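You operate a simulated robot arm through the tools that you are given. There is no shell and no other tool.

You run a simulated robot arm. Do the job below in one go: nothing can be reset, and whatever is moved stays where it is left.

JOB
Wind the block in the winder back to 4 turns, stand it in the grey box and pour carbon in.
Fine: thread lever off after winding and before the block comes out; about half the silver tin goes in, and the tin goes back. Set down upright: carbon block, silver tin.

It is judged by the outcome, as a careful person would: the job done as asked, and still so three seconds after it is handed in. It fails if anything else is knocked over, pushed out of place, dropped, spilled or broken.

ROBOT AND FRAMES
A 6-joint arm with a two-finger parallel gripper, fixed in place. Base frame: the origin is at the foot of the arm, x ahead of it, y to its left, z up; the work surface is at about z = 780. Lengths are in mm, angles in degrees, forces in N, time in s.
With the tool pointing down near the work surface it reaches from about 320 to 740 mm from the base axis. Its first joint turns from -66.0 to 66.0 degrees. Payload 2.45 kg.
The tool frame sits at the grasp point between the pads (the TCP): z along the fingers, y along the line on which they close. The tips reach 24 mm beyond it. The gripper opens to 68 mm. The fingers are 17 mm wide and 10 mm thick; the gripper's body (40 by 70 mm) begins 41 mm behind the TCP.
Orientation is that of the tool frame in the base frame, as a unit quaternion [x, y, z, w]. With the fingers straight down and closing along the base's y, the tool's x points along the base's -x, its y along +y and its z along -z.

CONTROLS
- The arm moves only by the tool drive_tool. Its argument "targets" is text: rows parted by semicolons, each of 7 numbers parted by spaces: the shift along the tool's x, y, z in mm, then the turn, a rotation vector about the tool's x, y, z in degrees, then the gripper command, from -1 (shut) to 1 (fully open), values between in proportion. In form: x y z ax ay az fingers; .... A call has 1 to 20 rows; each row shifts and turns the commanded pose from where the row before left it, along the tool's axes as they then stand. A row lasts 0.2 s, in which the tool goes at most 50 mm and 8.6 degrees; a call with a longer step from one row to the next is refused whole, and so is a gripper value outside its range. A pose out of reach is approached as far as the arm can. The call stops where the force on the tool passes 90 N (or 10 N more than at its start, if that is more) or the arm is blocked; 0.2 s more then pass. Each finger travels about 108 mm/s and halts on what it meets, pressing with about 34 N; the grip force reading is that of the motor and also rises with nothing between the fingers. The clock runs only during rows and for 0.2 s after the last one: add rows that do not move to give the fingers time. It gives the time, the measured TCP pose, the force on the tool (base axes), the opening and the grip force at its end, in the units of the frame above (readings bear some noise), with the torque about the TCP (base axes, N m) and any sound that the robot's microphone picked up.
- Cameras (640 x 400 px; columns grow to the right, rows downward): "scene" is fixed at [159, 401.9, 1474.4]; the picture's right is [-0.84, -0.55, 0.00], its down [-0.25, 0.39, -0.89] and it looks along [0.49, -0.74, -0.46] (base axes); focal length 214 px, centre (320, 200). "wrist" rides on the gripper at [84, 11, -75] in the tool frame; the picture's right is [-0.13, 0.99, 0.00], its down [-0.60, -0.08, -0.79] and it looks along [-0.79, -0.10, 0.61] (tool axes); focal length 251 px, centre (320, 200). There is no depth. A picture from a camera that has moved, and an enlarged one, comes with that camera's place and axes in the base frame and with its lens.
- camera(camera): a new picture of that camera. No time passes.
- inspect(camera, box): a new picture of the part [left, top, right, bottom] of that camera's present view, enlarged. No time passes.
- close_job(): hands the job in; it is judged then, once.

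Nothing tells you positions but the pictures and the camera data. Unless the task says otherwise, let go and move clear before handing in.

The tools are called after "Request:" as name(argument=value, ...) on one line, values as JSON. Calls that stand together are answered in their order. drive_tool: Moves the arm, as the interface text tells. Its arguments: {"type":"object","properties":{"targets":{"type":"string"}},"required":["targets"]} The other tools are called the same way: camera (camera) takes a picture; inspect (camera, box) takes an enlarged picture of a part of a camera's view; close_job () hands the job in.

At the start:

```text
time_s: 0.0
position: [448.6, -48.1, 1370.7]
tcp_rot: [0.0, 1.0, 0.0, -0.001]
contact_force: [0.5, -0.4, -0.7]
torque: [0.0, -0.02, 0.0]
gripper_width: 68.1
finger_force: 0.0
```

scene: 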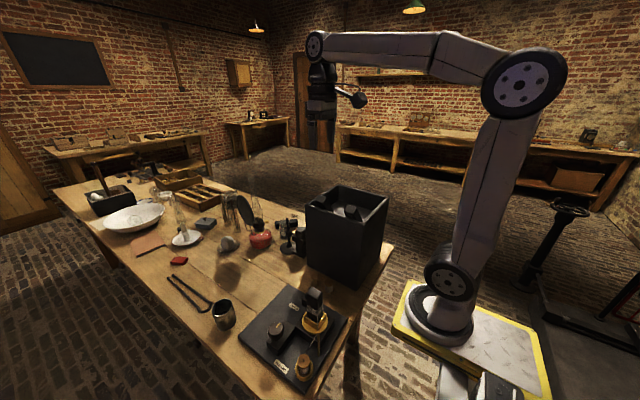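
wrist: 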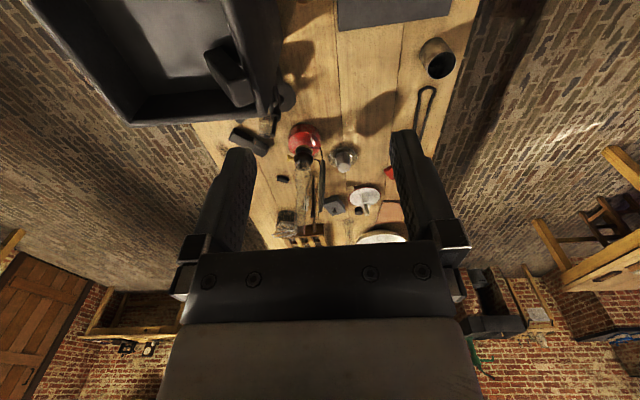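

I see a bench with a dark box, a winder-type plate with a gauge block, tin, and other items. I'll enlarge the views first to identify the parts.

Request:
inspect(camera="scene", box=[220, 260, 380, 400])

Request:
inspect(camera="scene", box=[140, 170, 300, 270])

Request:
inspect(camera="scene", box=[260, 170, 400, 290])

Request:
inspect(camera="scene", box=[60, 150, 240, 260])

Request:
inspect(camera="wrist", box=[180, 0, 480, 250])

```text
2.86 times, centred on (300, 330) of scene
camera zoom: at [159.0, 401.9, 1474.4], right [-0.84, -0.55, 0.0], down [-0.25, 0.39, -0.89], along [0.49, -0.74, -0.46], focal length 613 px, centre (377, -171)
```

zoom: 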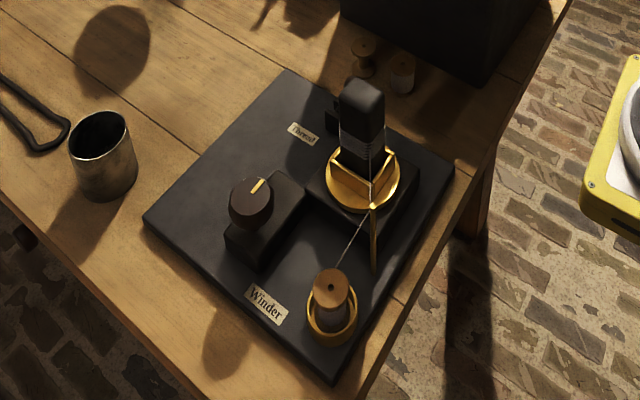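

```text
4.00 times, centred on (220, 220) of scene
camera zoom: at [159.0, 401.9, 1474.4], right [-0.84, -0.55, 0.0], down [-0.25, 0.39, -0.89], along [0.49, -0.74, -0.46], focal length 858 px, centre (720, 120)
```

zoom: 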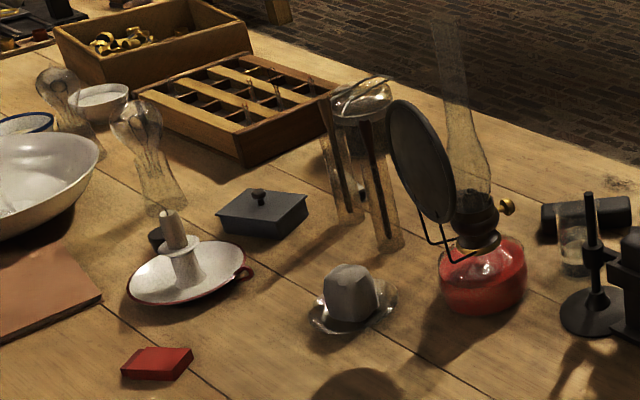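

```text
3.33 times, centred on (330, 230) of scene
camera zoom: at [159.0, 401.9, 1474.4], right [-0.84, -0.55, 0.0], down [-0.25, 0.39, -0.89], along [0.49, -0.74, -0.46], focal length 715 px, centre (287, 100)
```

zoom: 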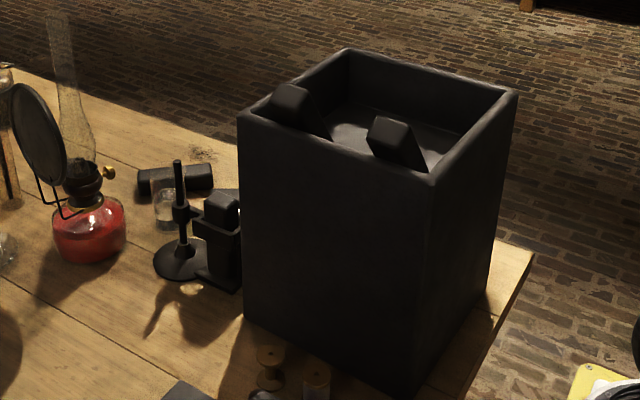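

```text
3.56 times, centred on (150, 205) of scene
camera zoom: at [159.0, 401.9, 1474.4], right [-0.84, -0.55, 0.0], down [-0.25, 0.39, -0.89], along [0.49, -0.74, -0.46], focal length 763 px, centre (924, 182)
```

zoom: 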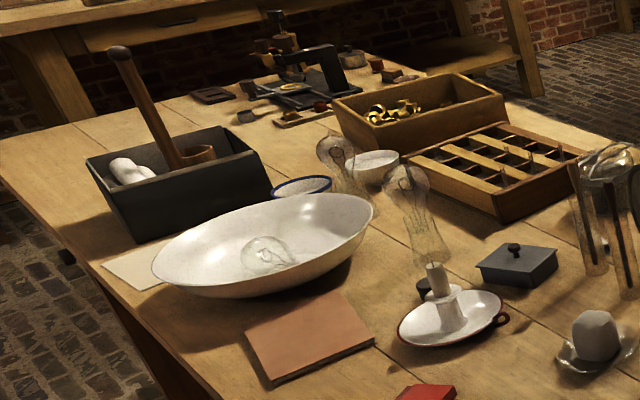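

```text
1.60 times, centred on (330, 125) of wrist
camera zoom: at [364.8, -38.2, 1444.5], right [0.13, 0.99, 0.0], down [0.6, -0.08, 0.79], along [0.79, -0.1, -0.61], focal length 402 px, centre (304, 320)
```

zoom: 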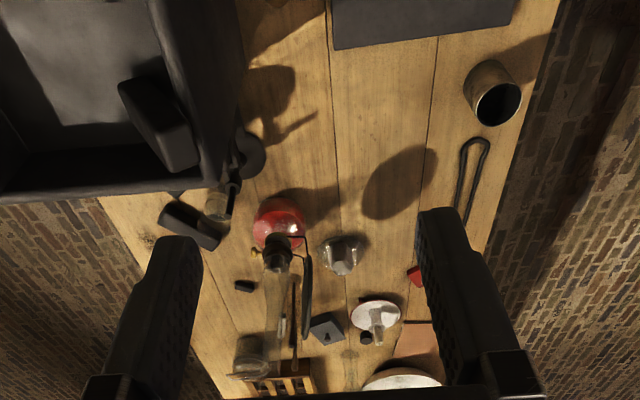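

The winder plate seems to be around (400, 80) and the silver tin around (663, 216). I'm zooming in further before I move.

Request:
inspect(camera="scene", box=[295, 275, 345, 325])

Request:
inspect(camera="scene", box=[265, 310, 325, 390])

Request:
inspect(camera="scene", box=[300, 180, 390, 240])

Request:
inspect(camera="scene", box=[200, 285, 250, 335])

Request:
inspect(camera="scene", box=[270, 205, 320, 265])

```text
8.00 times, centred on (320, 300) of scene
camera zoom: at [159.0, 401.9, 1474.4], right [-0.84, -0.55, 0.0], down [-0.25, 0.39, -0.89], along [0.49, -0.74, -0.46], focal length 1716 px, centre (320, -600)
```

zoom: 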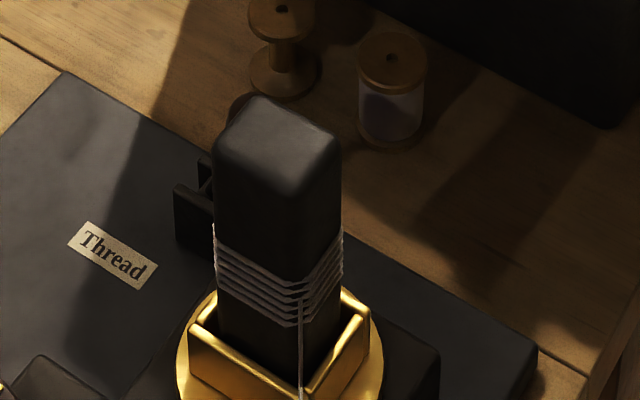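

```text
5.00 times, centred on (295, 350) of scene
camera zoom: at [159.0, 401.9, 1474.4], right [-0.84, -0.55, 0.0], down [-0.25, 0.39, -0.89], along [0.49, -0.74, -0.46], focal length 1072 px, centre (445, -550)
```

zoom: 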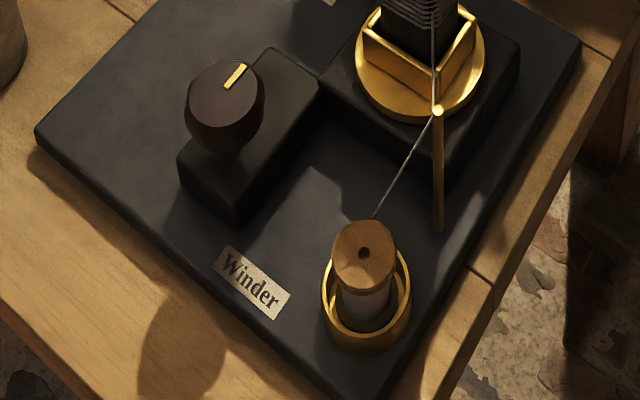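

```text
6.67 times, centred on (345, 210) of scene
camera zoom: at [159.0, 401.9, 1474.4], right [-0.84, -0.55, 0.0], down [-0.25, 0.39, -0.89], along [0.49, -0.74, -0.46], focal length 1430 px, centre (153, 133)
```

zoom: 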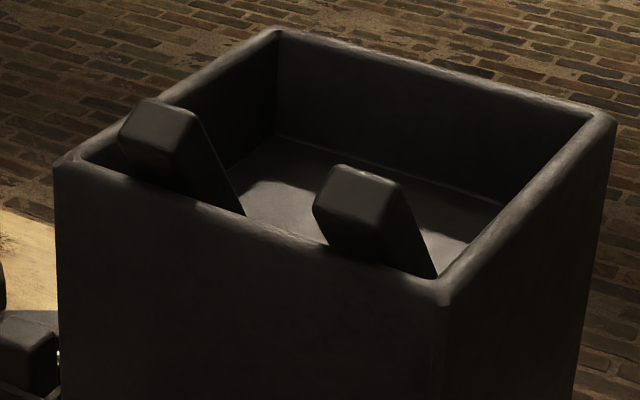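

```text
8.00 times, centred on (225, 310) of scene
camera zoom: at [159.0, 401.9, 1474.4], right [-0.84, -0.55, 0.0], down [-0.25, 0.39, -0.89], along [0.49, -0.74, -0.46], focal length 1716 px, centre (1080, -680)
```

zoom: 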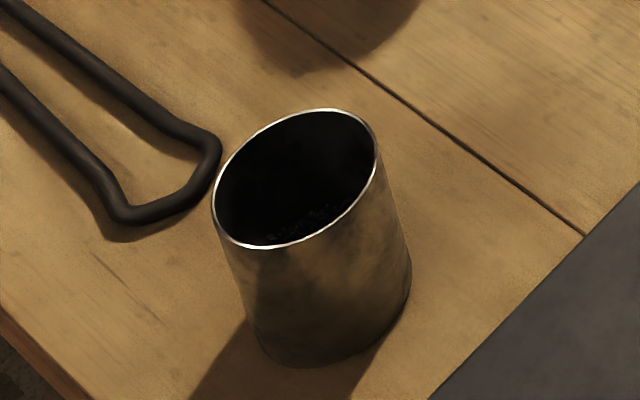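

```text
6.67 times, centred on (295, 235) of scene
camera zoom: at [159.0, 401.9, 1474.4], right [-0.84, -0.55, 0.0], down [-0.25, 0.39, -0.89], along [0.49, -0.74, -0.46], focal length 1430 px, centre (487, -33)
```

zoom: 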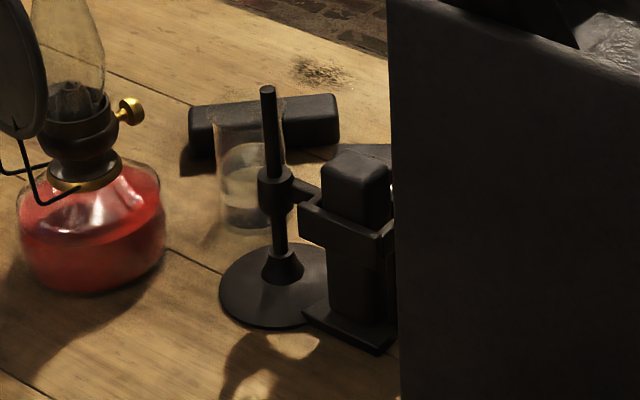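

The winder holds a block with about seven thread turns, and there is a knob with a yellow pointer and a "Thread" lever behind the block. I need to identify the grey box, so I'm checking the candidates next.

Request:
inspect(camera="wrist", box=[20, 0, 300, 180])

Request:
inspect(camera="scene", box=[70, 160, 150, 220])

Request:
inspect(camera="scene", box=[185, 205, 245, 255])

```text
2.22 times, centred on (160, 90) of wrist
camera zoom: at [364.8, -38.2, 1444.5], right [0.13, 0.99, 0.0], down [0.6, -0.08, 0.79], along [0.79, -0.1, -0.61], focal length 559 px, centre (676, 444)
```

zoom: 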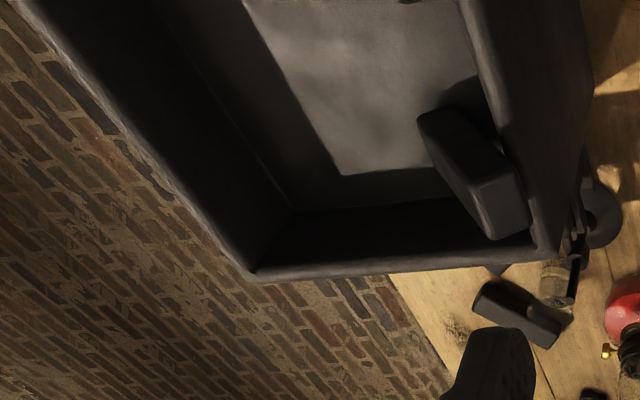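

```text
6.67 times, centred on (110, 190) of scene
camera zoom: at [159.0, 401.9, 1474.4], right [-0.84, -0.55, 0.0], down [-0.25, 0.39, -0.89], along [0.49, -0.74, -0.46], focal length 1430 px, centre (1720, 267)
```

zoom: 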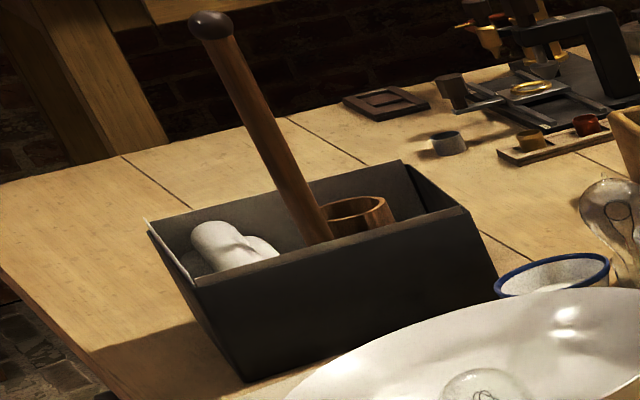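

```text
8.00 times, centred on (215, 230) of scene
camera zoom: at [159.0, 401.9, 1474.4], right [-0.84, -0.55, 0.0], down [-0.25, 0.39, -0.89], along [0.49, -0.74, -0.46], focal length 1716 px, centre (1160, -40)
```

zoom: 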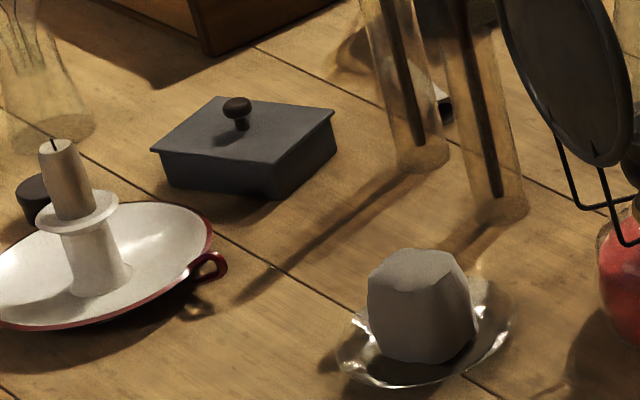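

The only reachable grey box is the tall one at about x 355–590, y −150 to −382, with its rim near z≈1093 and its floor not far below. I'll tilt the wrist camera to look straight down at the winder and the box.

Request:
drive_tool(targets="0 0 0 0 7.5 0 1; 0 0 0 0 7.5 0 1; 0 0 0 0 7.5 0 1; 0 0 0 0 7.5 0 1; 0 0 0 0 7.5 0 1; 0 0 0 0 7.5 0 1; 0 0 0 0 7 0 1; 0 0 0 0 0 0 1")

Request:
camera(camera="wrist")

Request:
camera(camera="scene")

```text
time_s: 1.8
position: [405.7, -53.2, 1219.3]
tcp_rot: [-0.001, 0.899, -0.001, -0.437]
contact_force: [0.9, -0.2, -1.2]
torque: [-0.01, 0.0, 0.0]
gripper_width: 68.0
finger_force: 0.0
out of reach, approached as far as the arm can: row 3, 4, 5, 6, 7
```

```text
taken
camera wrist: at [412.4, -42.7, 1331.4], right [0.08, 0.99, -0.1], down [1.0, -0.08, 0.02], along [0.01, -0.1, -0.99], focal length 251 px, centre (320, 200)
```

wrist: 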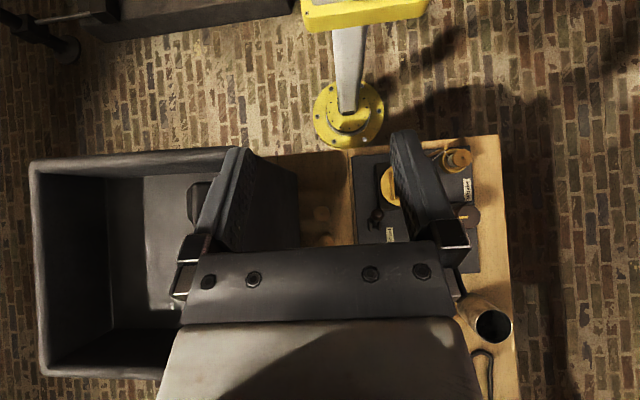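

```text
taken
```

scene: 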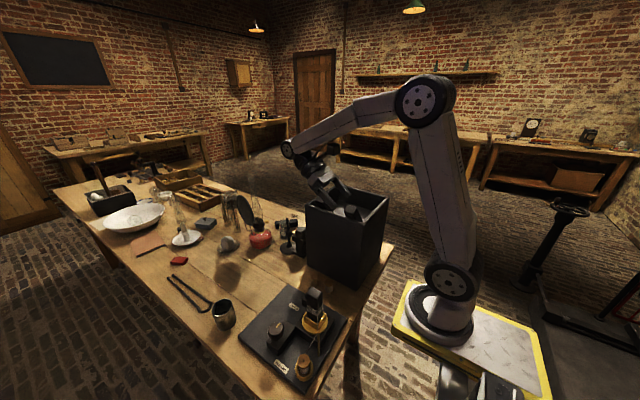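

The pose was partly out of reach, but the down-looking view works. I'll shift to +y over the winder for a clearer view.

Request:
drive_tool(targets="0 40 0 0 0 0 1; 0 40 0 0 0 0 1; 0 40 0 0 0 0 1; 0 40 0 0 0 0 1; 0 0 0 0 0 0 1")

Request:
camera(camera="wrist")

```text
time_s: 3.0
position: [405.0, 108.1, 1220.8]
tcp_rot: [0.001, 0.899, 0.001, -0.439]
contact_force: [0.5, 1.9, -0.5]
torque: [-0.01, 0.01, -0.02]
gripper_width: 68.0
finger_force: 0.1
```

```text
taken
camera wrist: at [412.1, 119.3, 1332.5], right [0.08, 0.99, -0.1], down [1.0, -0.08, 0.01], along [0.0, -0.1, -0.99], focal length 251 px, centre (320, 200)
```

wrist: 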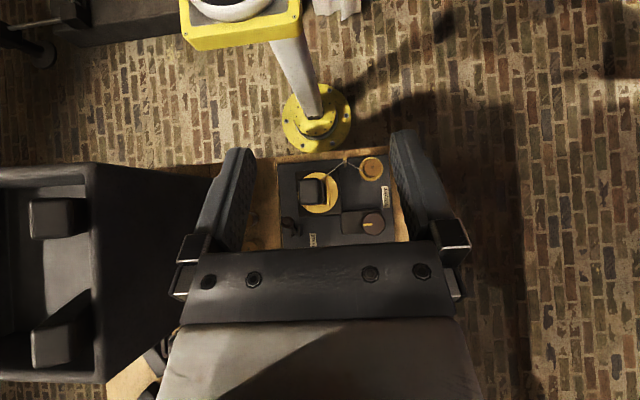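

Now I have an overhead view of the winder. I'm enlarging it.

Request:
inspect(camera="wrist", box=[260, 145, 420, 255])

Request:
inspect(camera="wrist", box=[270, 200, 330, 250])

Request:
inspect(camera="wrist", box=[0, 160, 180, 390])

```text
3.64 times, centred on (340, 200) of wrist
camera zoom: at [412.1, 119.3, 1332.5], right [0.08, 0.99, -0.1], down [1.0, -0.08, 0.01], along [0.0, -0.1, -0.99], focal length 914 px, centre (247, 200)
```

zoom: 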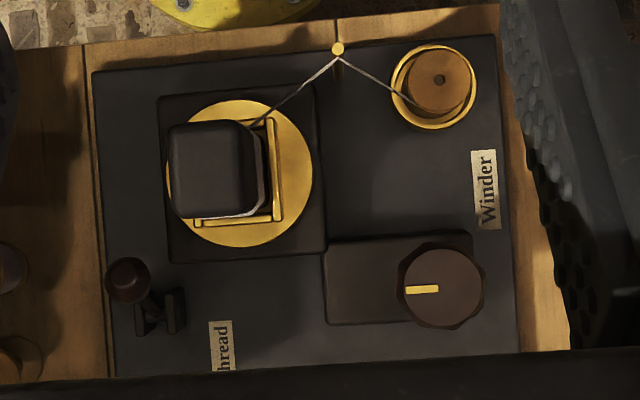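

```text
8.00 times, centred on (300, 225) of wrist
camera zoom: at [412.1, 119.3, 1332.5], right [0.08, 0.99, -0.1], down [1.0, -0.08, 0.01], along [0.0, -0.1, -0.99], focal length 2012 px, centre (480, 0)
```

zoom: 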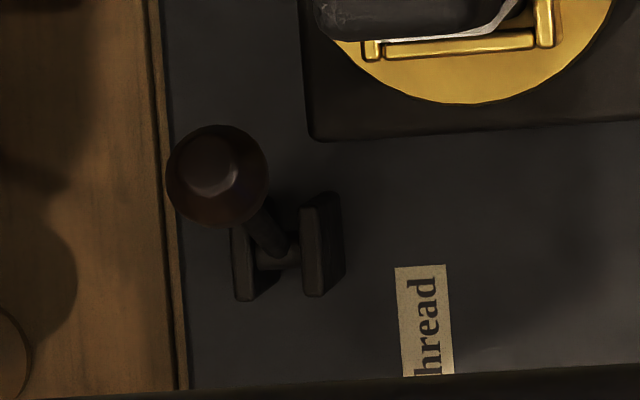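

```text
1.74 times, centred on (90, 275) of wrist
camera zoom: at [412.1, 119.3, 1332.5], right [0.08, 0.99, -0.1], down [1.0, -0.08, 0.01], along [0.0, -0.1, -0.99], focal length 437 px, centre (720, 70)
```

zoom: 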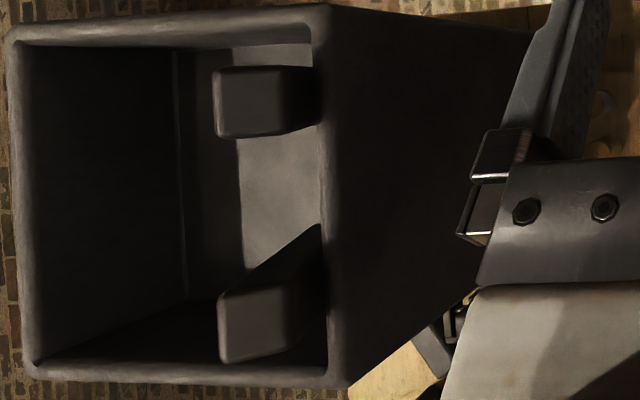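

The overhead view shows the knob at about (464, 166), the thread lever's ball at about (448, 10, 880), and the block at about (397, 66). I'm counting the turns from closer up and checking details.

Request:
inspect(camera="scene", box=[305, 295, 329, 325])

Request:
inspect(camera="wrist", box=[295, 165, 350, 215])

Request:
inspect(camera="wrist", box=[340, 200, 400, 240])

Request:
inspect(camera="scene", box=[264, 316, 304, 350])

```text
13.33 times, centred on (317, 310) of scene
camera zoom: at [159.0, 401.9, 1474.4], right [-0.84, -0.55, 0.0], down [-0.25, 0.39, -0.89], along [0.49, -0.74, -0.46], focal length 2860 px, centre (360, -1267)
```

zoom: 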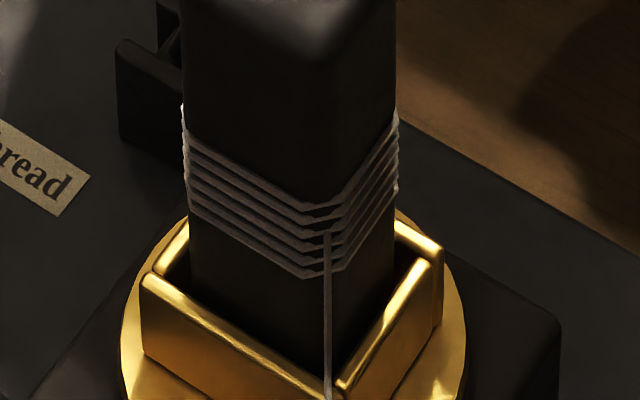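

```text
8.00 times, centred on (322, 190) of wrist
camera zoom: at [412.1, 119.3, 1332.5], right [0.08, 0.99, -0.1], down [1.0, -0.08, 0.01], along [0.0, -0.1, -0.99], focal length 2012 px, centre (300, 280)
```

zoom: 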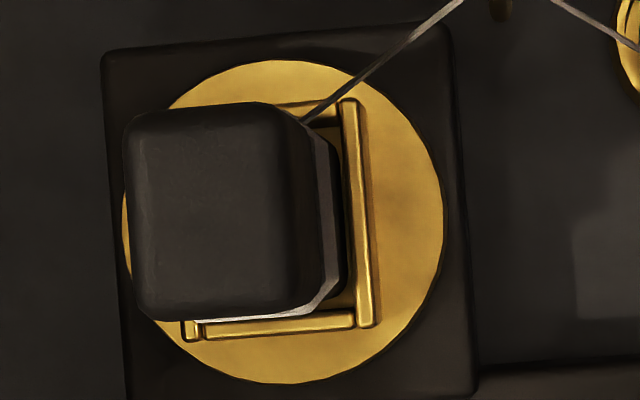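

```text
10.00 times, centred on (370, 220) of wrist
camera zoom: at [412.1, 119.3, 1332.5], right [0.08, 0.99, -0.1], down [1.0, -0.08, 0.01], along [0.0, -0.1, -0.99], focal length 2514 px, centre (-180, 0)
```

zoom: 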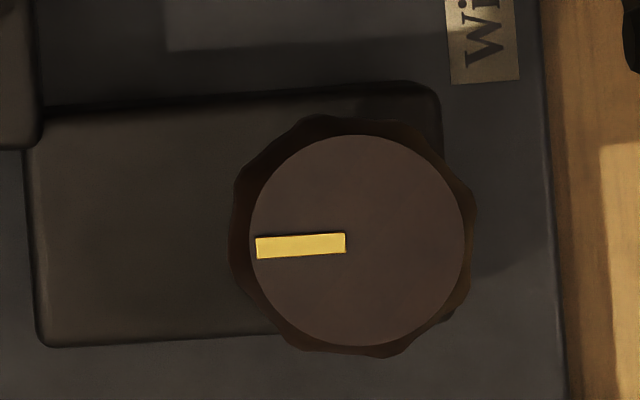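

```text
11.76 times, centred on (284, 333) of scene
camera zoom: at [159.0, 401.9, 1474.4], right [-0.84, -0.55, 0.0], down [-0.25, 0.39, -0.89], along [0.49, -0.74, -0.46], focal length 2523 px, centre (744, -1365)
```

zoom: 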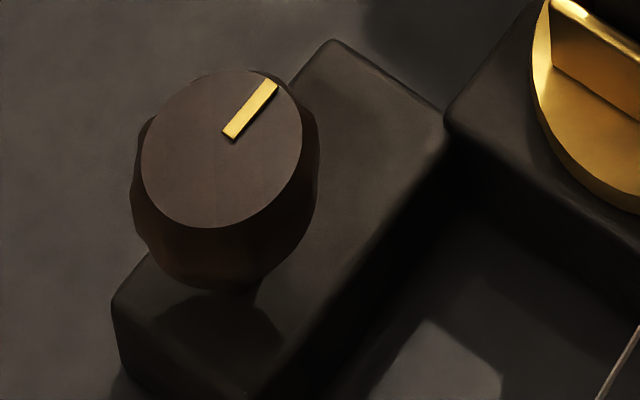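

Turn count needs a tighter zoom.

Request:
inspect(camera="scene", box=[308, 300, 324, 312])

Request:
inspect(camera="scene", box=[301, 298, 313, 314])

```text
16.00 times, centred on (316, 306) of scene
camera zoom: at [159.0, 401.9, 1474.4], right [-0.84, -0.55, 0.0], down [-0.25, 0.39, -0.89], along [0.49, -0.74, -0.46], focal length 3432 px, centre (384, -1496)
```

zoom: 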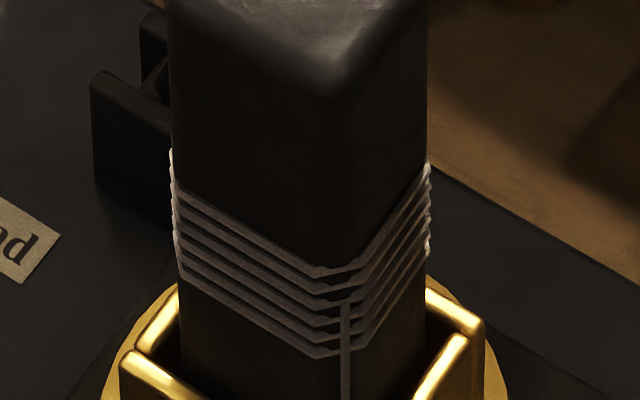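

```text
16.00 times, centred on (307, 306) of scene
camera zoom: at [159.0, 401.9, 1474.4], right [-0.84, -0.55, 0.0], down [-0.25, 0.39, -0.89], along [0.49, -0.74, -0.46], focal length 3432 px, centre (528, -1496)
```

zoom: 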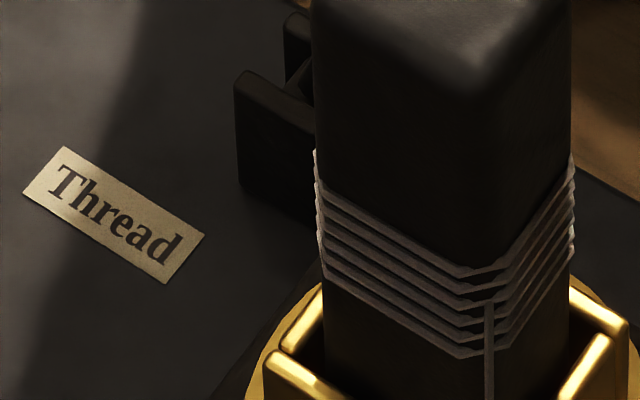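

I count about six turns now, with the thread arriving from the post on the block's −x side, so unwinding should be clockwise from above. I'll level the tool and go above the knob at (465, 164, top ≈ 878).

Request:
drive_tool(targets="0 0 0 0 -7.44 0 1; 0 0 0 0 -7.44 0 1; 0 0 0 0 -7.44 0 1; 0 0 0 0 -7.44 0 1; 0 0 0 0 -7.44 0 1; 0 0 0 0 -7.44 0 1; 0 0 0 0 -7.44 0 1; -20 20 30 0 0 0 1; -20 20 30 0 0 0 1; -20 16 40 0 0 0 1; 0 0 40 0 0 0 1; 0 0 40 0 0 0 1; 0 0 40 0 0 0 1; 0 0 30 0 0 0 1; 0 0 0 0 0 0 1")

Request:
camera(camera="wrist")

Request:
camera(camera="scene")

```text
time_s: 6.2
position: [465.9, 162.2, 969.1]
tcp_rot: [0.0, 1.0, 0.0, 0.001]
contact_force: [0.3, 0.8, -0.7]
torque: [0.0, -0.02, 0.01]
gripper_width: 67.9
finger_force: 0.1
```

```text
taken
camera wrist: at [381.0, 173.3, 1043.2], right [0.13, 0.99, 0.0], down [0.6, -0.08, 0.79], along [0.79, -0.1, -0.61], focal length 251 px, centre (320, 200)
```

wrist: 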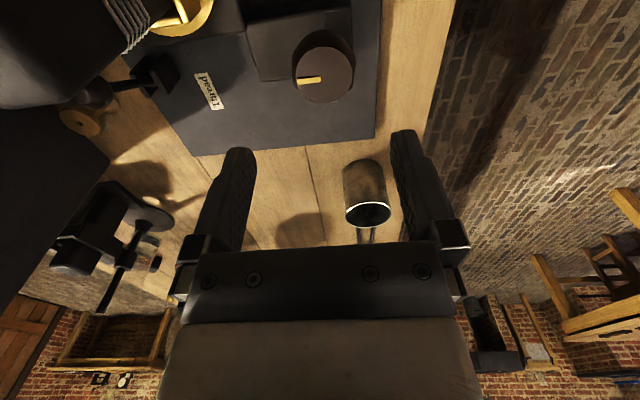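

```text
taken
```

scene: 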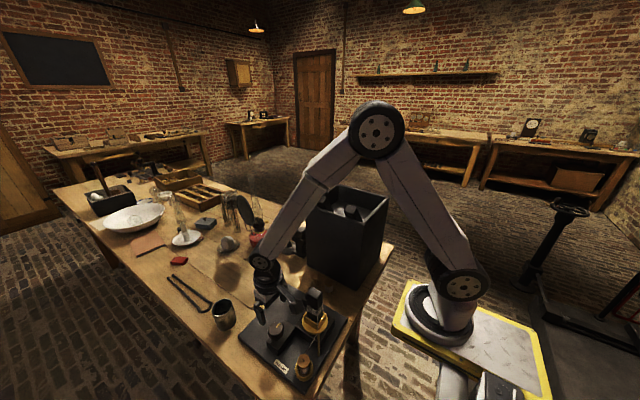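

The gripper is above the knob, and the wrist camera also shows the block's windings well. I'm zooming there before touching anything.

Request:
inspect(camera="wrist", box=[90, 0, 190, 60])

Request:
inspect(camera="wrist", box=[80, 40, 240, 140])

Request:
inspect(camera="scene", box=[240, 270, 340, 340])

Request:
inspect(camera="wrist", box=[320, 140, 420, 240])

```text
6.40 times, centred on (140, 30) of wrist
camera zoom: at [381.0, 173.3, 1043.2], right [0.13, 0.99, 0.0], down [0.6, -0.08, 0.79], along [0.79, -0.1, -0.61], focal length 1609 px, centre (1472, 1288)
```

zoom: 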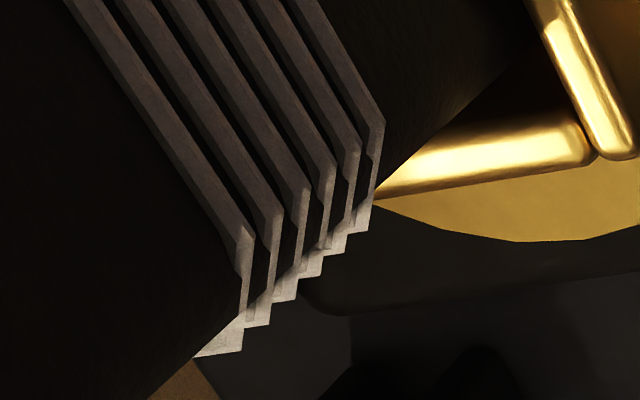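

```text
4.00 times, centred on (160, 90) of wrist
camera zoom: at [381.0, 173.3, 1043.2], right [0.13, 0.99, 0.0], down [0.6, -0.08, 0.79], along [0.79, -0.1, -0.61], focal length 1006 px, centre (960, 640)
```

zoom: 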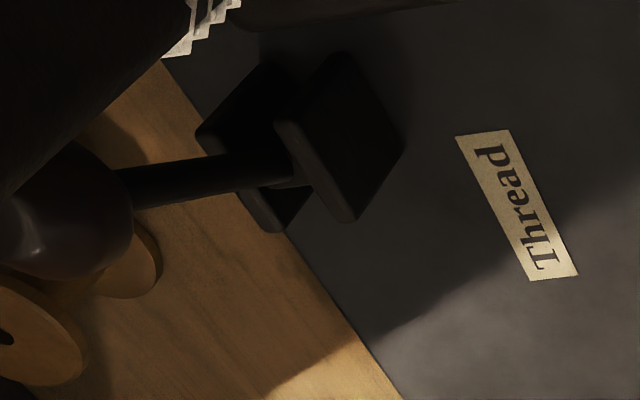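

```text
5.71 times, centred on (290, 305) of scene
camera zoom: at [159.0, 401.9, 1474.4], right [-0.84, -0.55, 0.0], down [-0.25, 0.39, -0.89], along [0.49, -0.74, -0.46], focal length 1226 px, centre (491, -400)
```

zoom: 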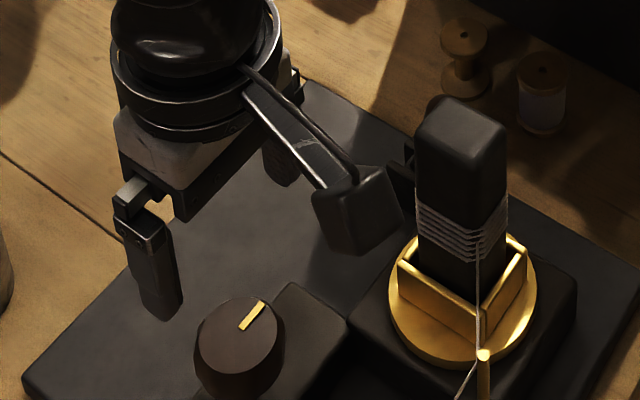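

```text
4.00 times, centred on (370, 190) of wrist
camera zoom: at [381.0, 173.3, 1043.2], right [0.13, 0.99, 0.0], down [0.6, -0.08, 0.79], along [0.79, -0.1, -0.61], focal length 1006 px, centre (120, 240)
```

zoom: 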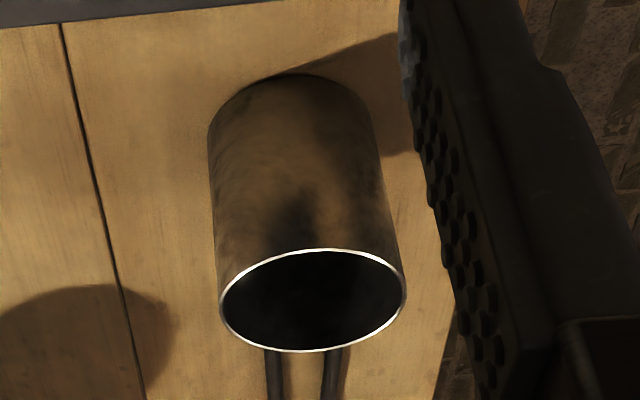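

I count six turns on the block, so it needs two turns unwound. I'll descend around the knob and grip it.

Request:
drive_tool(targets="0 1.5 40 0 0 0 1; 0 0 40 0 0 0 1; 0 0 15 0 0 0 1; 0 0 10 0 0 0 1; 0 0 0 0 0 0 1")

Request:
camera(camera="wrist")

Request:
inspect(camera="scene", box=[240, 270, 340, 340])

```text
time_s: 7.4
position: [467.5, 162.9, 862.7]
tcp_rot: [0.0, 1.0, 0.0, 0.001]
contact_force: [0.8, 0.8, -0.4]
torque: [-0.03, 0.0, 0.01]
gripper_width: 68.3
finger_force: 0.1
```

```text
taken
camera wrist: at [382.1, 174.9, 936.8], right [0.13, 0.99, 0.0], down [0.6, -0.08, 0.79], along [0.79, -0.1, -0.61], focal length 251 px, centre (320, 200)
```

wrist: 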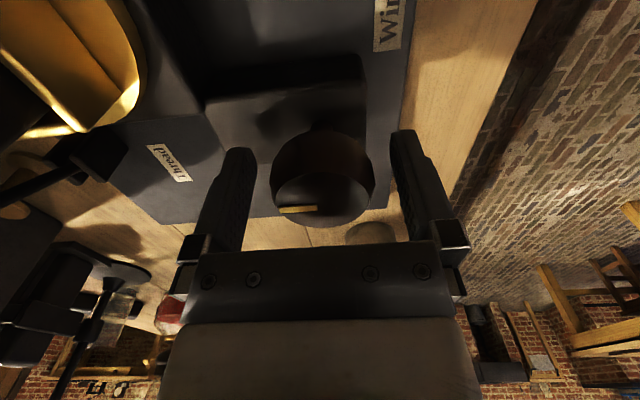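

```text
5.71 times, centred on (290, 305) of scene
camera zoom: at [159.0, 401.9, 1474.4], right [-0.84, -0.55, 0.0], down [-0.25, 0.39, -0.89], along [0.49, -0.74, -0.46], focal length 1226 px, centre (491, -400)
```

zoom: 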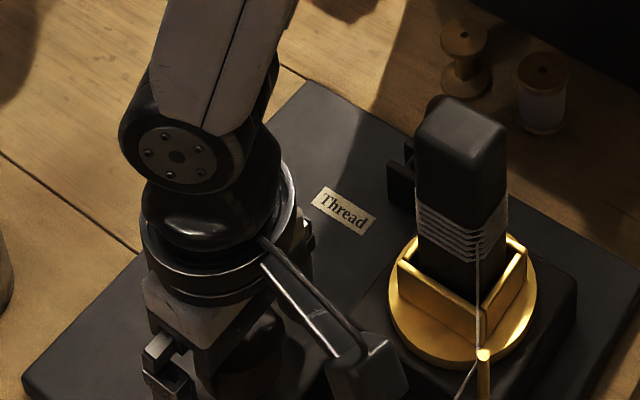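

The fingers straddle the knob well. I'm closing now.

Request:
drive_tool(targets="0 0 0 0 0 0 0.3; 0 0 0 0 0 0 -0.2; 0 0 0 0 0 0 -0.2; 0 0 0 0 0 0 -0.2")

Request:
inspect(camera="scene", box=[240, 270, 340, 340])

```text
time_s: 8.4
position: [465.5, 164.9, 862.2]
tcp_rot: [0.0, 1.0, 0.001, 0.001]
contact_force: [-2.7, 20.2, -8.2]
torque: [0.35, -0.19, -0.05]
gripper_width: 42.9
finger_force: 44.9
```

```text
5.71 times, centred on (290, 305) of scene
camera zoom: at [159.0, 402.5, 1474.3], right [-0.84, -0.55, 0.0], down [-0.25, 0.39, -0.89], along [0.49, -0.74, -0.46], focal length 1226 px, centre (491, -400)
```

zoom: 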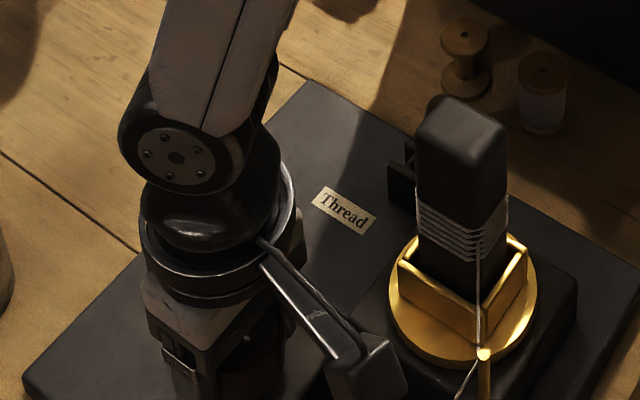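

The knob is gripped at 43 mm with a slight sideways load. I'll relieve it by shifting +y a little, then try a small clockwise turn (positive about tool z).

Request:
drive_tool(targets="0 1.5 0 0 0 0 -0.2; 0 0 0 0 0 0 -0.2")

Request:
drive_tool(targets="0 0 0 0 0 5 -0.2; 0 0 0 0 0 5 -0.2; 0 0 0 0 0 5 -0.2; 0 0 0 0 0 0 -0.2")

Request:
inspect(camera="scene", box=[240, 270, 340, 340])

Request:
camera(camera="wrist")

```text
time_s: 9.0
position: [465.7, 165.1, 863.1]
tcp_rot: [-0.001, 1.0, 0.0, 0.001]
contact_force: [2.2, 9.5, -22.3]
torque: [0.22, -1.27, -0.01]
gripper_width: 43.2
finger_force: 45.3
```

```text
time_s: 10.0
position: [466.3, 164.4, 863.0]
tcp_rot: [0.131, 0.991, -0.002, 0.0]
contact_force: [16.0, -3.8, -41.5]
torque: [0.26, -0.11, -0.01]
gripper_width: 42.8
finger_force: 45.2
```

```text
5.71 times, centred on (290, 305) of scene
camera zoom: at [160.1, 402.0, 1474.3], right [-0.84, -0.55, 0.0], down [-0.25, 0.39, -0.89], along [0.48, -0.74, -0.46], focal length 1226 px, centre (491, -400)
```

zoom: 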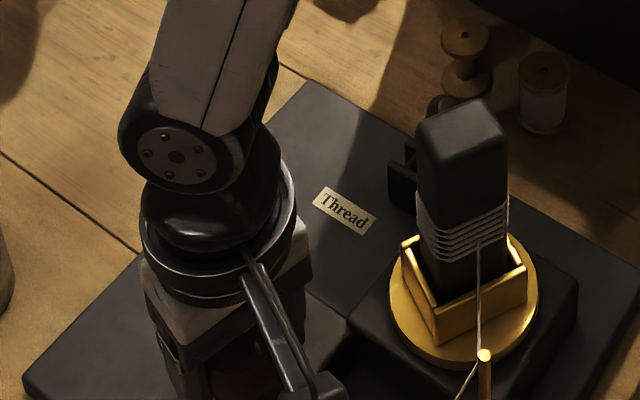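

```text
taken
camera wrist: at [387.6, 197.4, 938.0], right [0.38, 0.92, 0.0], down [0.56, -0.23, 0.79], along [0.73, -0.3, -0.61], focal length 251 px, centre (320, 200)
```

wrist: 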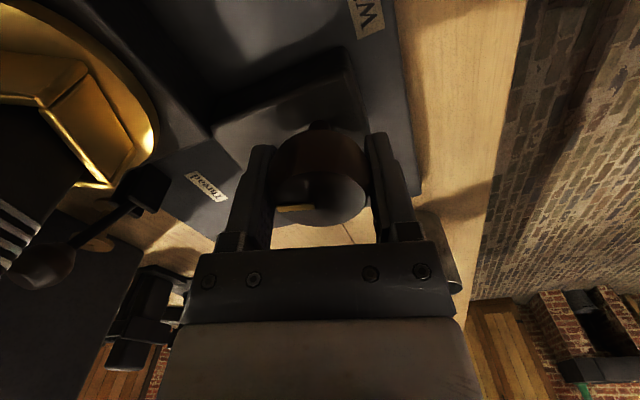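

The turntable turned clockwise along with the knob. I'll wait one row to see whether it keeps turning, i.e. whether it's geared or a motor.

Request:
drive_tool(targets="0 0 0 0 0 0 -0.2")

Request:
inspect(camera="scene", box=[295, 290, 345, 330])

```text
time_s: 10.4
position: [466.8, 164.1, 864.6]
tcp_rot: [0.131, 0.991, -0.001, -0.001]
contact_force: [16.7, -8.8, -39.9]
torque: [0.32, -0.14, 0.0]
gripper_width: 42.8
finger_force: 44.7
```

```text
10.00 times, centred on (320, 310) of scene
camera zoom: at [160.1, 401.9, 1474.3], right [-0.84, -0.55, 0.0], down [-0.25, 0.39, -0.89], along [0.48, -0.74, -0.46], focal length 2145 px, centre (320, -900)
```

zoom: 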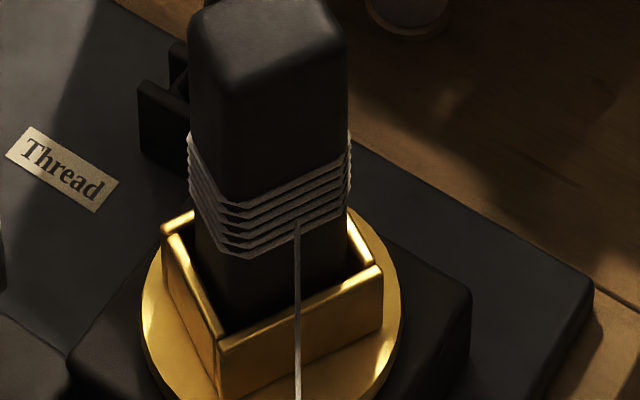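

It isn't motor-driven: the table stays where the knob leaves it, with a gear ratio above 1. I'll turn another 45° and compare the turn count.

Request:
drive_tool(targets="0 0 0 0 0 7.5 -0.2; 0 0 0 0 0 7.5 -0.2; 0 0 0 0 0 7.5 -0.2; 0 0 0 0 0 7.5 -0.2; 0 0 0 0 0 7.5 -0.2; 0 0 0 0 0 7.5 -0.2; 0 0 0 0 0 0 -0.2")

Request:
inspect(camera="scene", box=[295, 290, 345, 330])

Request:
camera(camera="wrist")

```text
time_s: 12.0
position: [465.1, 163.4, 864.8]
tcp_rot: [0.5, 0.866, -0.001, 0.0]
contact_force: [5.5, -17.6, -35.1]
torque: [0.78, -0.59, 0.02]
gripper_width: 42.6
finger_force: 45.1
```

```text
10.00 times, centred on (320, 310) of scene
camera zoom: at [159.7, 401.6, 1474.4], right [-0.84, -0.55, 0.0], down [-0.25, 0.39, -0.89], along [0.48, -0.74, -0.46], focal length 2145 px, centre (320, -900)
```

zoom: 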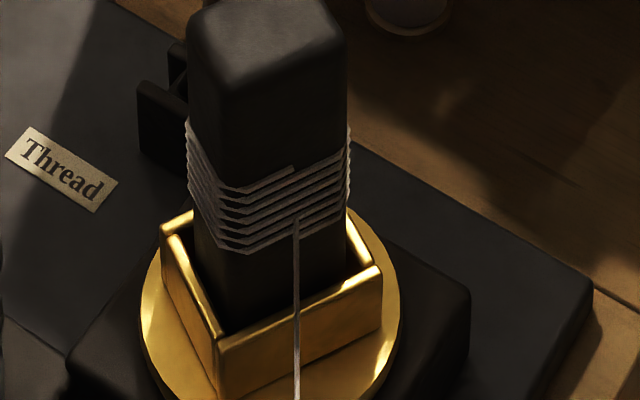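

```text
taken
camera wrist: at [433.1, 242.8, 938.4], right [0.92, 0.38, 0.0], down [0.23, -0.56, 0.79], along [0.3, -0.73, -0.61], focal length 251 px, centre (320, 200)
```

wrist: 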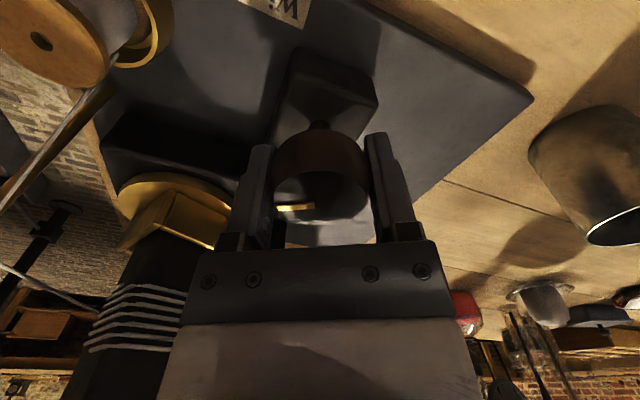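

The clockwise turn added thread (a seventh partial turn has appeared), so unwinding is the opposite way: counter-clockwise. I'm zooming to calibrate this.

Request:
inspect(camera="scene", box=[308, 298, 324, 314])

Request:
inspect(camera="wrist", box=[60, 160, 240, 380])

```text
16.00 times, centred on (316, 306) of scene
camera zoom: at [159.7, 401.6, 1474.4], right [-0.84, -0.55, 0.0], down [-0.25, 0.39, -0.89], along [0.48, -0.74, -0.46], focal length 3432 px, centre (384, -1496)
```

zoom: 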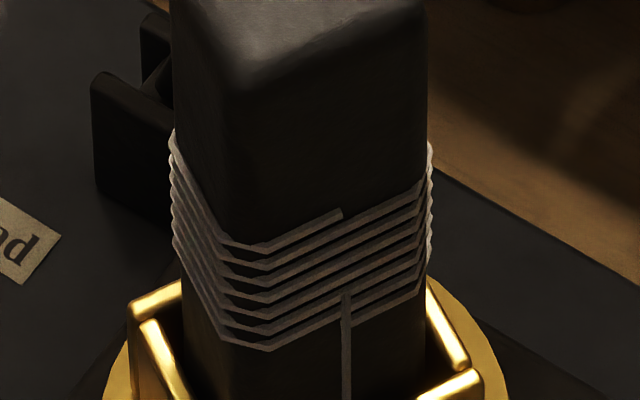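

```text
1.82 times, centred on (150, 270) of wrist
camera zoom: at [433.1, 242.8, 938.4], right [0.92, 0.38, 0.0], down [0.23, -0.56, 0.79], along [0.3, -0.73, -0.61], focal length 457 px, centre (629, 73)
```

zoom: 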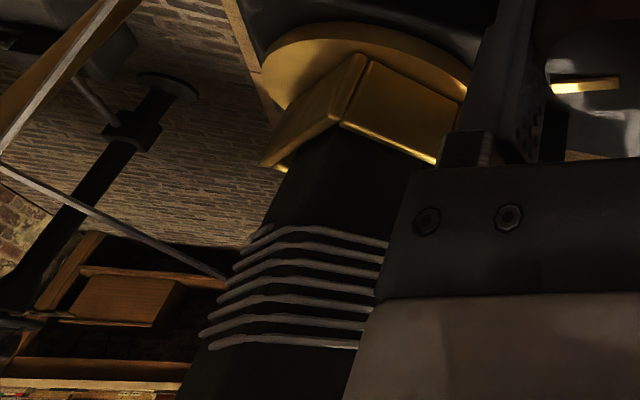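

The winding's end stays at the post's azimuth, so I can measure turns from the picture. Turning back counter-clockwise 60° should return it to six turns; I'll check that.

Request:
drive_tool(targets="0 0 0 0 0 -7.5 -0.2; 0 0 0 0 0 -7.5 -0.2; 0 0 0 0 0 -7.5 -0.2; 0 0 0 0 0 -7.5 -0.2; 0 0 0 0 0 0 -0.2")

Request:
inspect(camera="scene", box=[308, 298, 332, 328])

Request:
drive_tool(targets="0 0 0 0 0 -7.5 -0.2; 0 0 0 0 0 -7.5 -0.2; 0 0 0 0 0 -7.5 -0.2; 0 0 0 0 0 -7.5 -0.2; 0 0 0 0 0 0 -0.2")

Request:
inspect(camera="scene", box=[308, 298, 332, 328])

```text
time_s: 13.2
position: [465.0, 163.9, 863.7]
tcp_rot: [0.258, 0.966, -0.001, -0.001]
contact_force: [3.7, -12.4, -27.6]
torque: [0.44, 0.53, 0.03]
gripper_width: 43.0
finger_force: 44.7
```

```text
13.33 times, centred on (320, 313) of scene
camera zoom: at [159.6, 401.7, 1474.4], right [-0.84, -0.55, 0.0], down [-0.25, 0.39, -0.89], along [0.48, -0.74, -0.46], focal length 2860 px, centre (320, -1307)
```

zoom: 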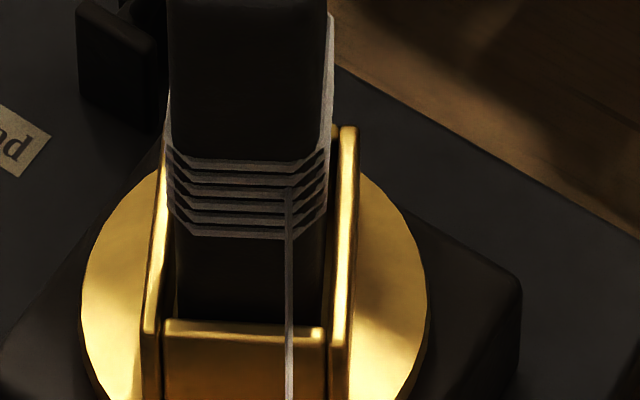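

```text
time_s: 14.4
position: [465.5, 165.1, 863.8]
tcp_rot: [-0.002, 1.0, 0.0, 0.0]
contact_force: [5.3, 6.2, -40.4]
torque: [0.1, 0.12, 0.02]
gripper_width: 42.6
finger_force: 44.6
```

```text
13.33 times, centred on (320, 313) of scene
camera zoom: at [159.8, 402.3, 1474.2], right [-0.84, -0.55, 0.0], down [-0.25, 0.39, -0.89], along [0.48, -0.74, -0.46], focal length 2860 px, centre (320, -1307)
```

zoom: 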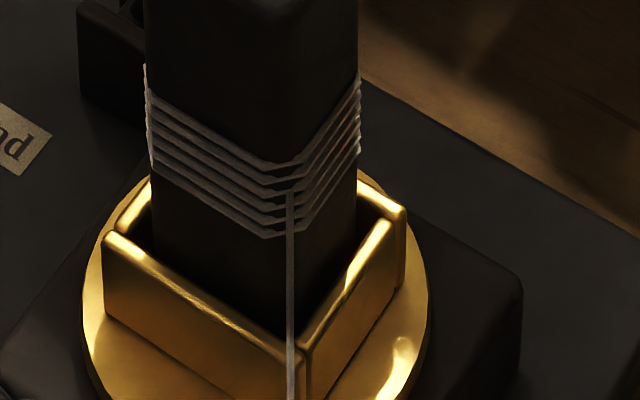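

The knob drives the block at about 2:1, so 360° counter-clockwise on the knob removes two turns. I'll do this in three 120° strokes, keeping the camera arm on the far side: release, swing to +120°, regrip and turn back.

Request:
drive_tool(targets="0 0 0 0 0 0 1; 0 0 0 0 0 0 1; 0 0 0 0 0 7.5 1; 0 0 0 0 0 7.5 1; 0 0 0 0 0 7.5 1; 0 0 0 0 0 7.5 1; 0 0 0 0 0 7.5 1; 0 0 0 0 0 7.5 1; 0 0 0 0 0 7.5 1; 0 0 0 0 0 7.5 1; 0 0 0 0 0 7.5 1; 0 0 0 0 0 7.5 1; 0 0 0 0 0 7.5 1; 0 0 0 0 0 7.5 1; 0 0 0 0 0 7.5 1; 0 0 0 0 0 7.5 1; 0 0 0 0 0 7.5 1; 0 0 0 0 0 7.5 1; 0 0 0 0 0 0 1")

Request:
camera(camera="wrist")

Request:
inspect(camera="scene", box=[240, 270, 340, 340])

```text
time_s: 18.4
position: [464.8, 164.6, 864.4]
tcp_rot: [0.866, 0.5, 0.001, 0.001]
contact_force: [-0.7, -0.7, -0.4]
torque: [0.0, -0.02, 0.01]
gripper_width: 68.1
finger_force: 0.2
```

```text
taken
camera wrist: at [517.2, 231.8, 939.8], right [0.79, -0.61, 0.0], down [-0.37, -0.48, 0.79], along [-0.48, -0.63, -0.61], focal length 251 px, centre (320, 200)
```

wrist: 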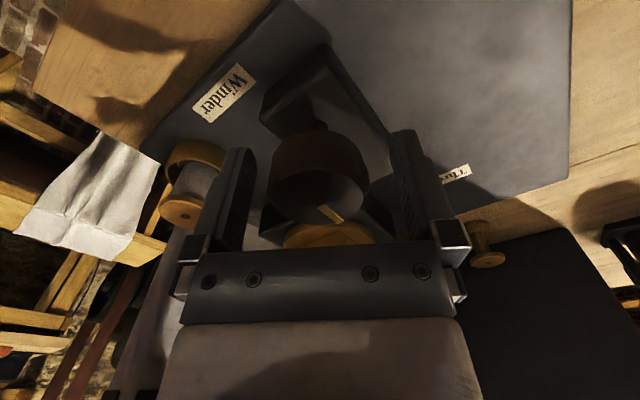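

```text
5.71 times, centred on (290, 305) of scene
camera zoom: at [159.0, 401.9, 1474.4], right [-0.84, -0.55, 0.0], down [-0.25, 0.39, -0.89], along [0.49, -0.74, -0.46], focal length 1226 px, centre (491, -400)
```

zoom: 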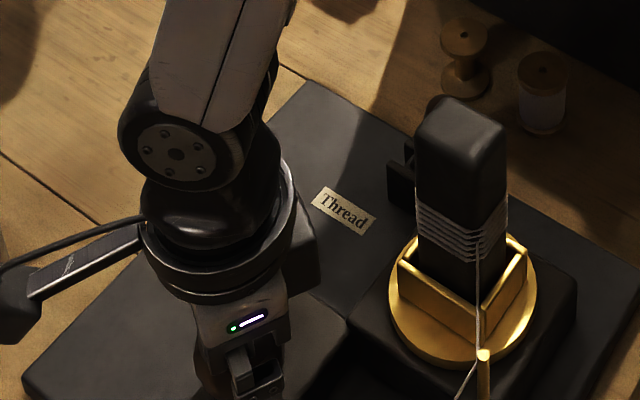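

The swing to +120° is done and the block is still at its starting orientation. I'll grip and turn 120° counter-clockwise.

Request:
drive_tool(targets="0 0 0 0 0 0 0.3; 0 0 0 0 0 0 -0.2; 0 0 0 0 0 0 -0.2; 0 0 0 0 0 -7.5 -0.2; 0 0 0 0 0 -7.5 -0.2; 0 0 0 0 0 -7.5 -0.2; 0 0 0 0 0 -7.5 -0.2; 0 0 0 0 0 0 -0.2")

Request:
inspect(camera="scene", box=[300, 295, 332, 328])

```text
time_s: 20.2
position: [465.0, 164.6, 864.8]
tcp_rot: [0.706, 0.708, 0.0, -0.001]
contact_force: [-19.1, 8.4, 15.0]
torque: [0.15, 0.47, -0.01]
gripper_width: 43.2
finger_force: 45.4
```

```text
12.12 times, centred on (316, 312) of scene
camera zoom: at [158.3, 402.0, 1474.5], right [-0.84, -0.55, 0.0], down [-0.25, 0.39, -0.89], along [0.49, -0.74, -0.46], focal length 2600 px, centre (368, -1152)
```

zoom: 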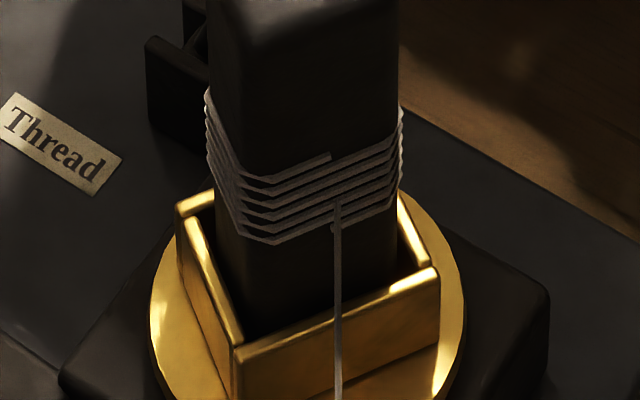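

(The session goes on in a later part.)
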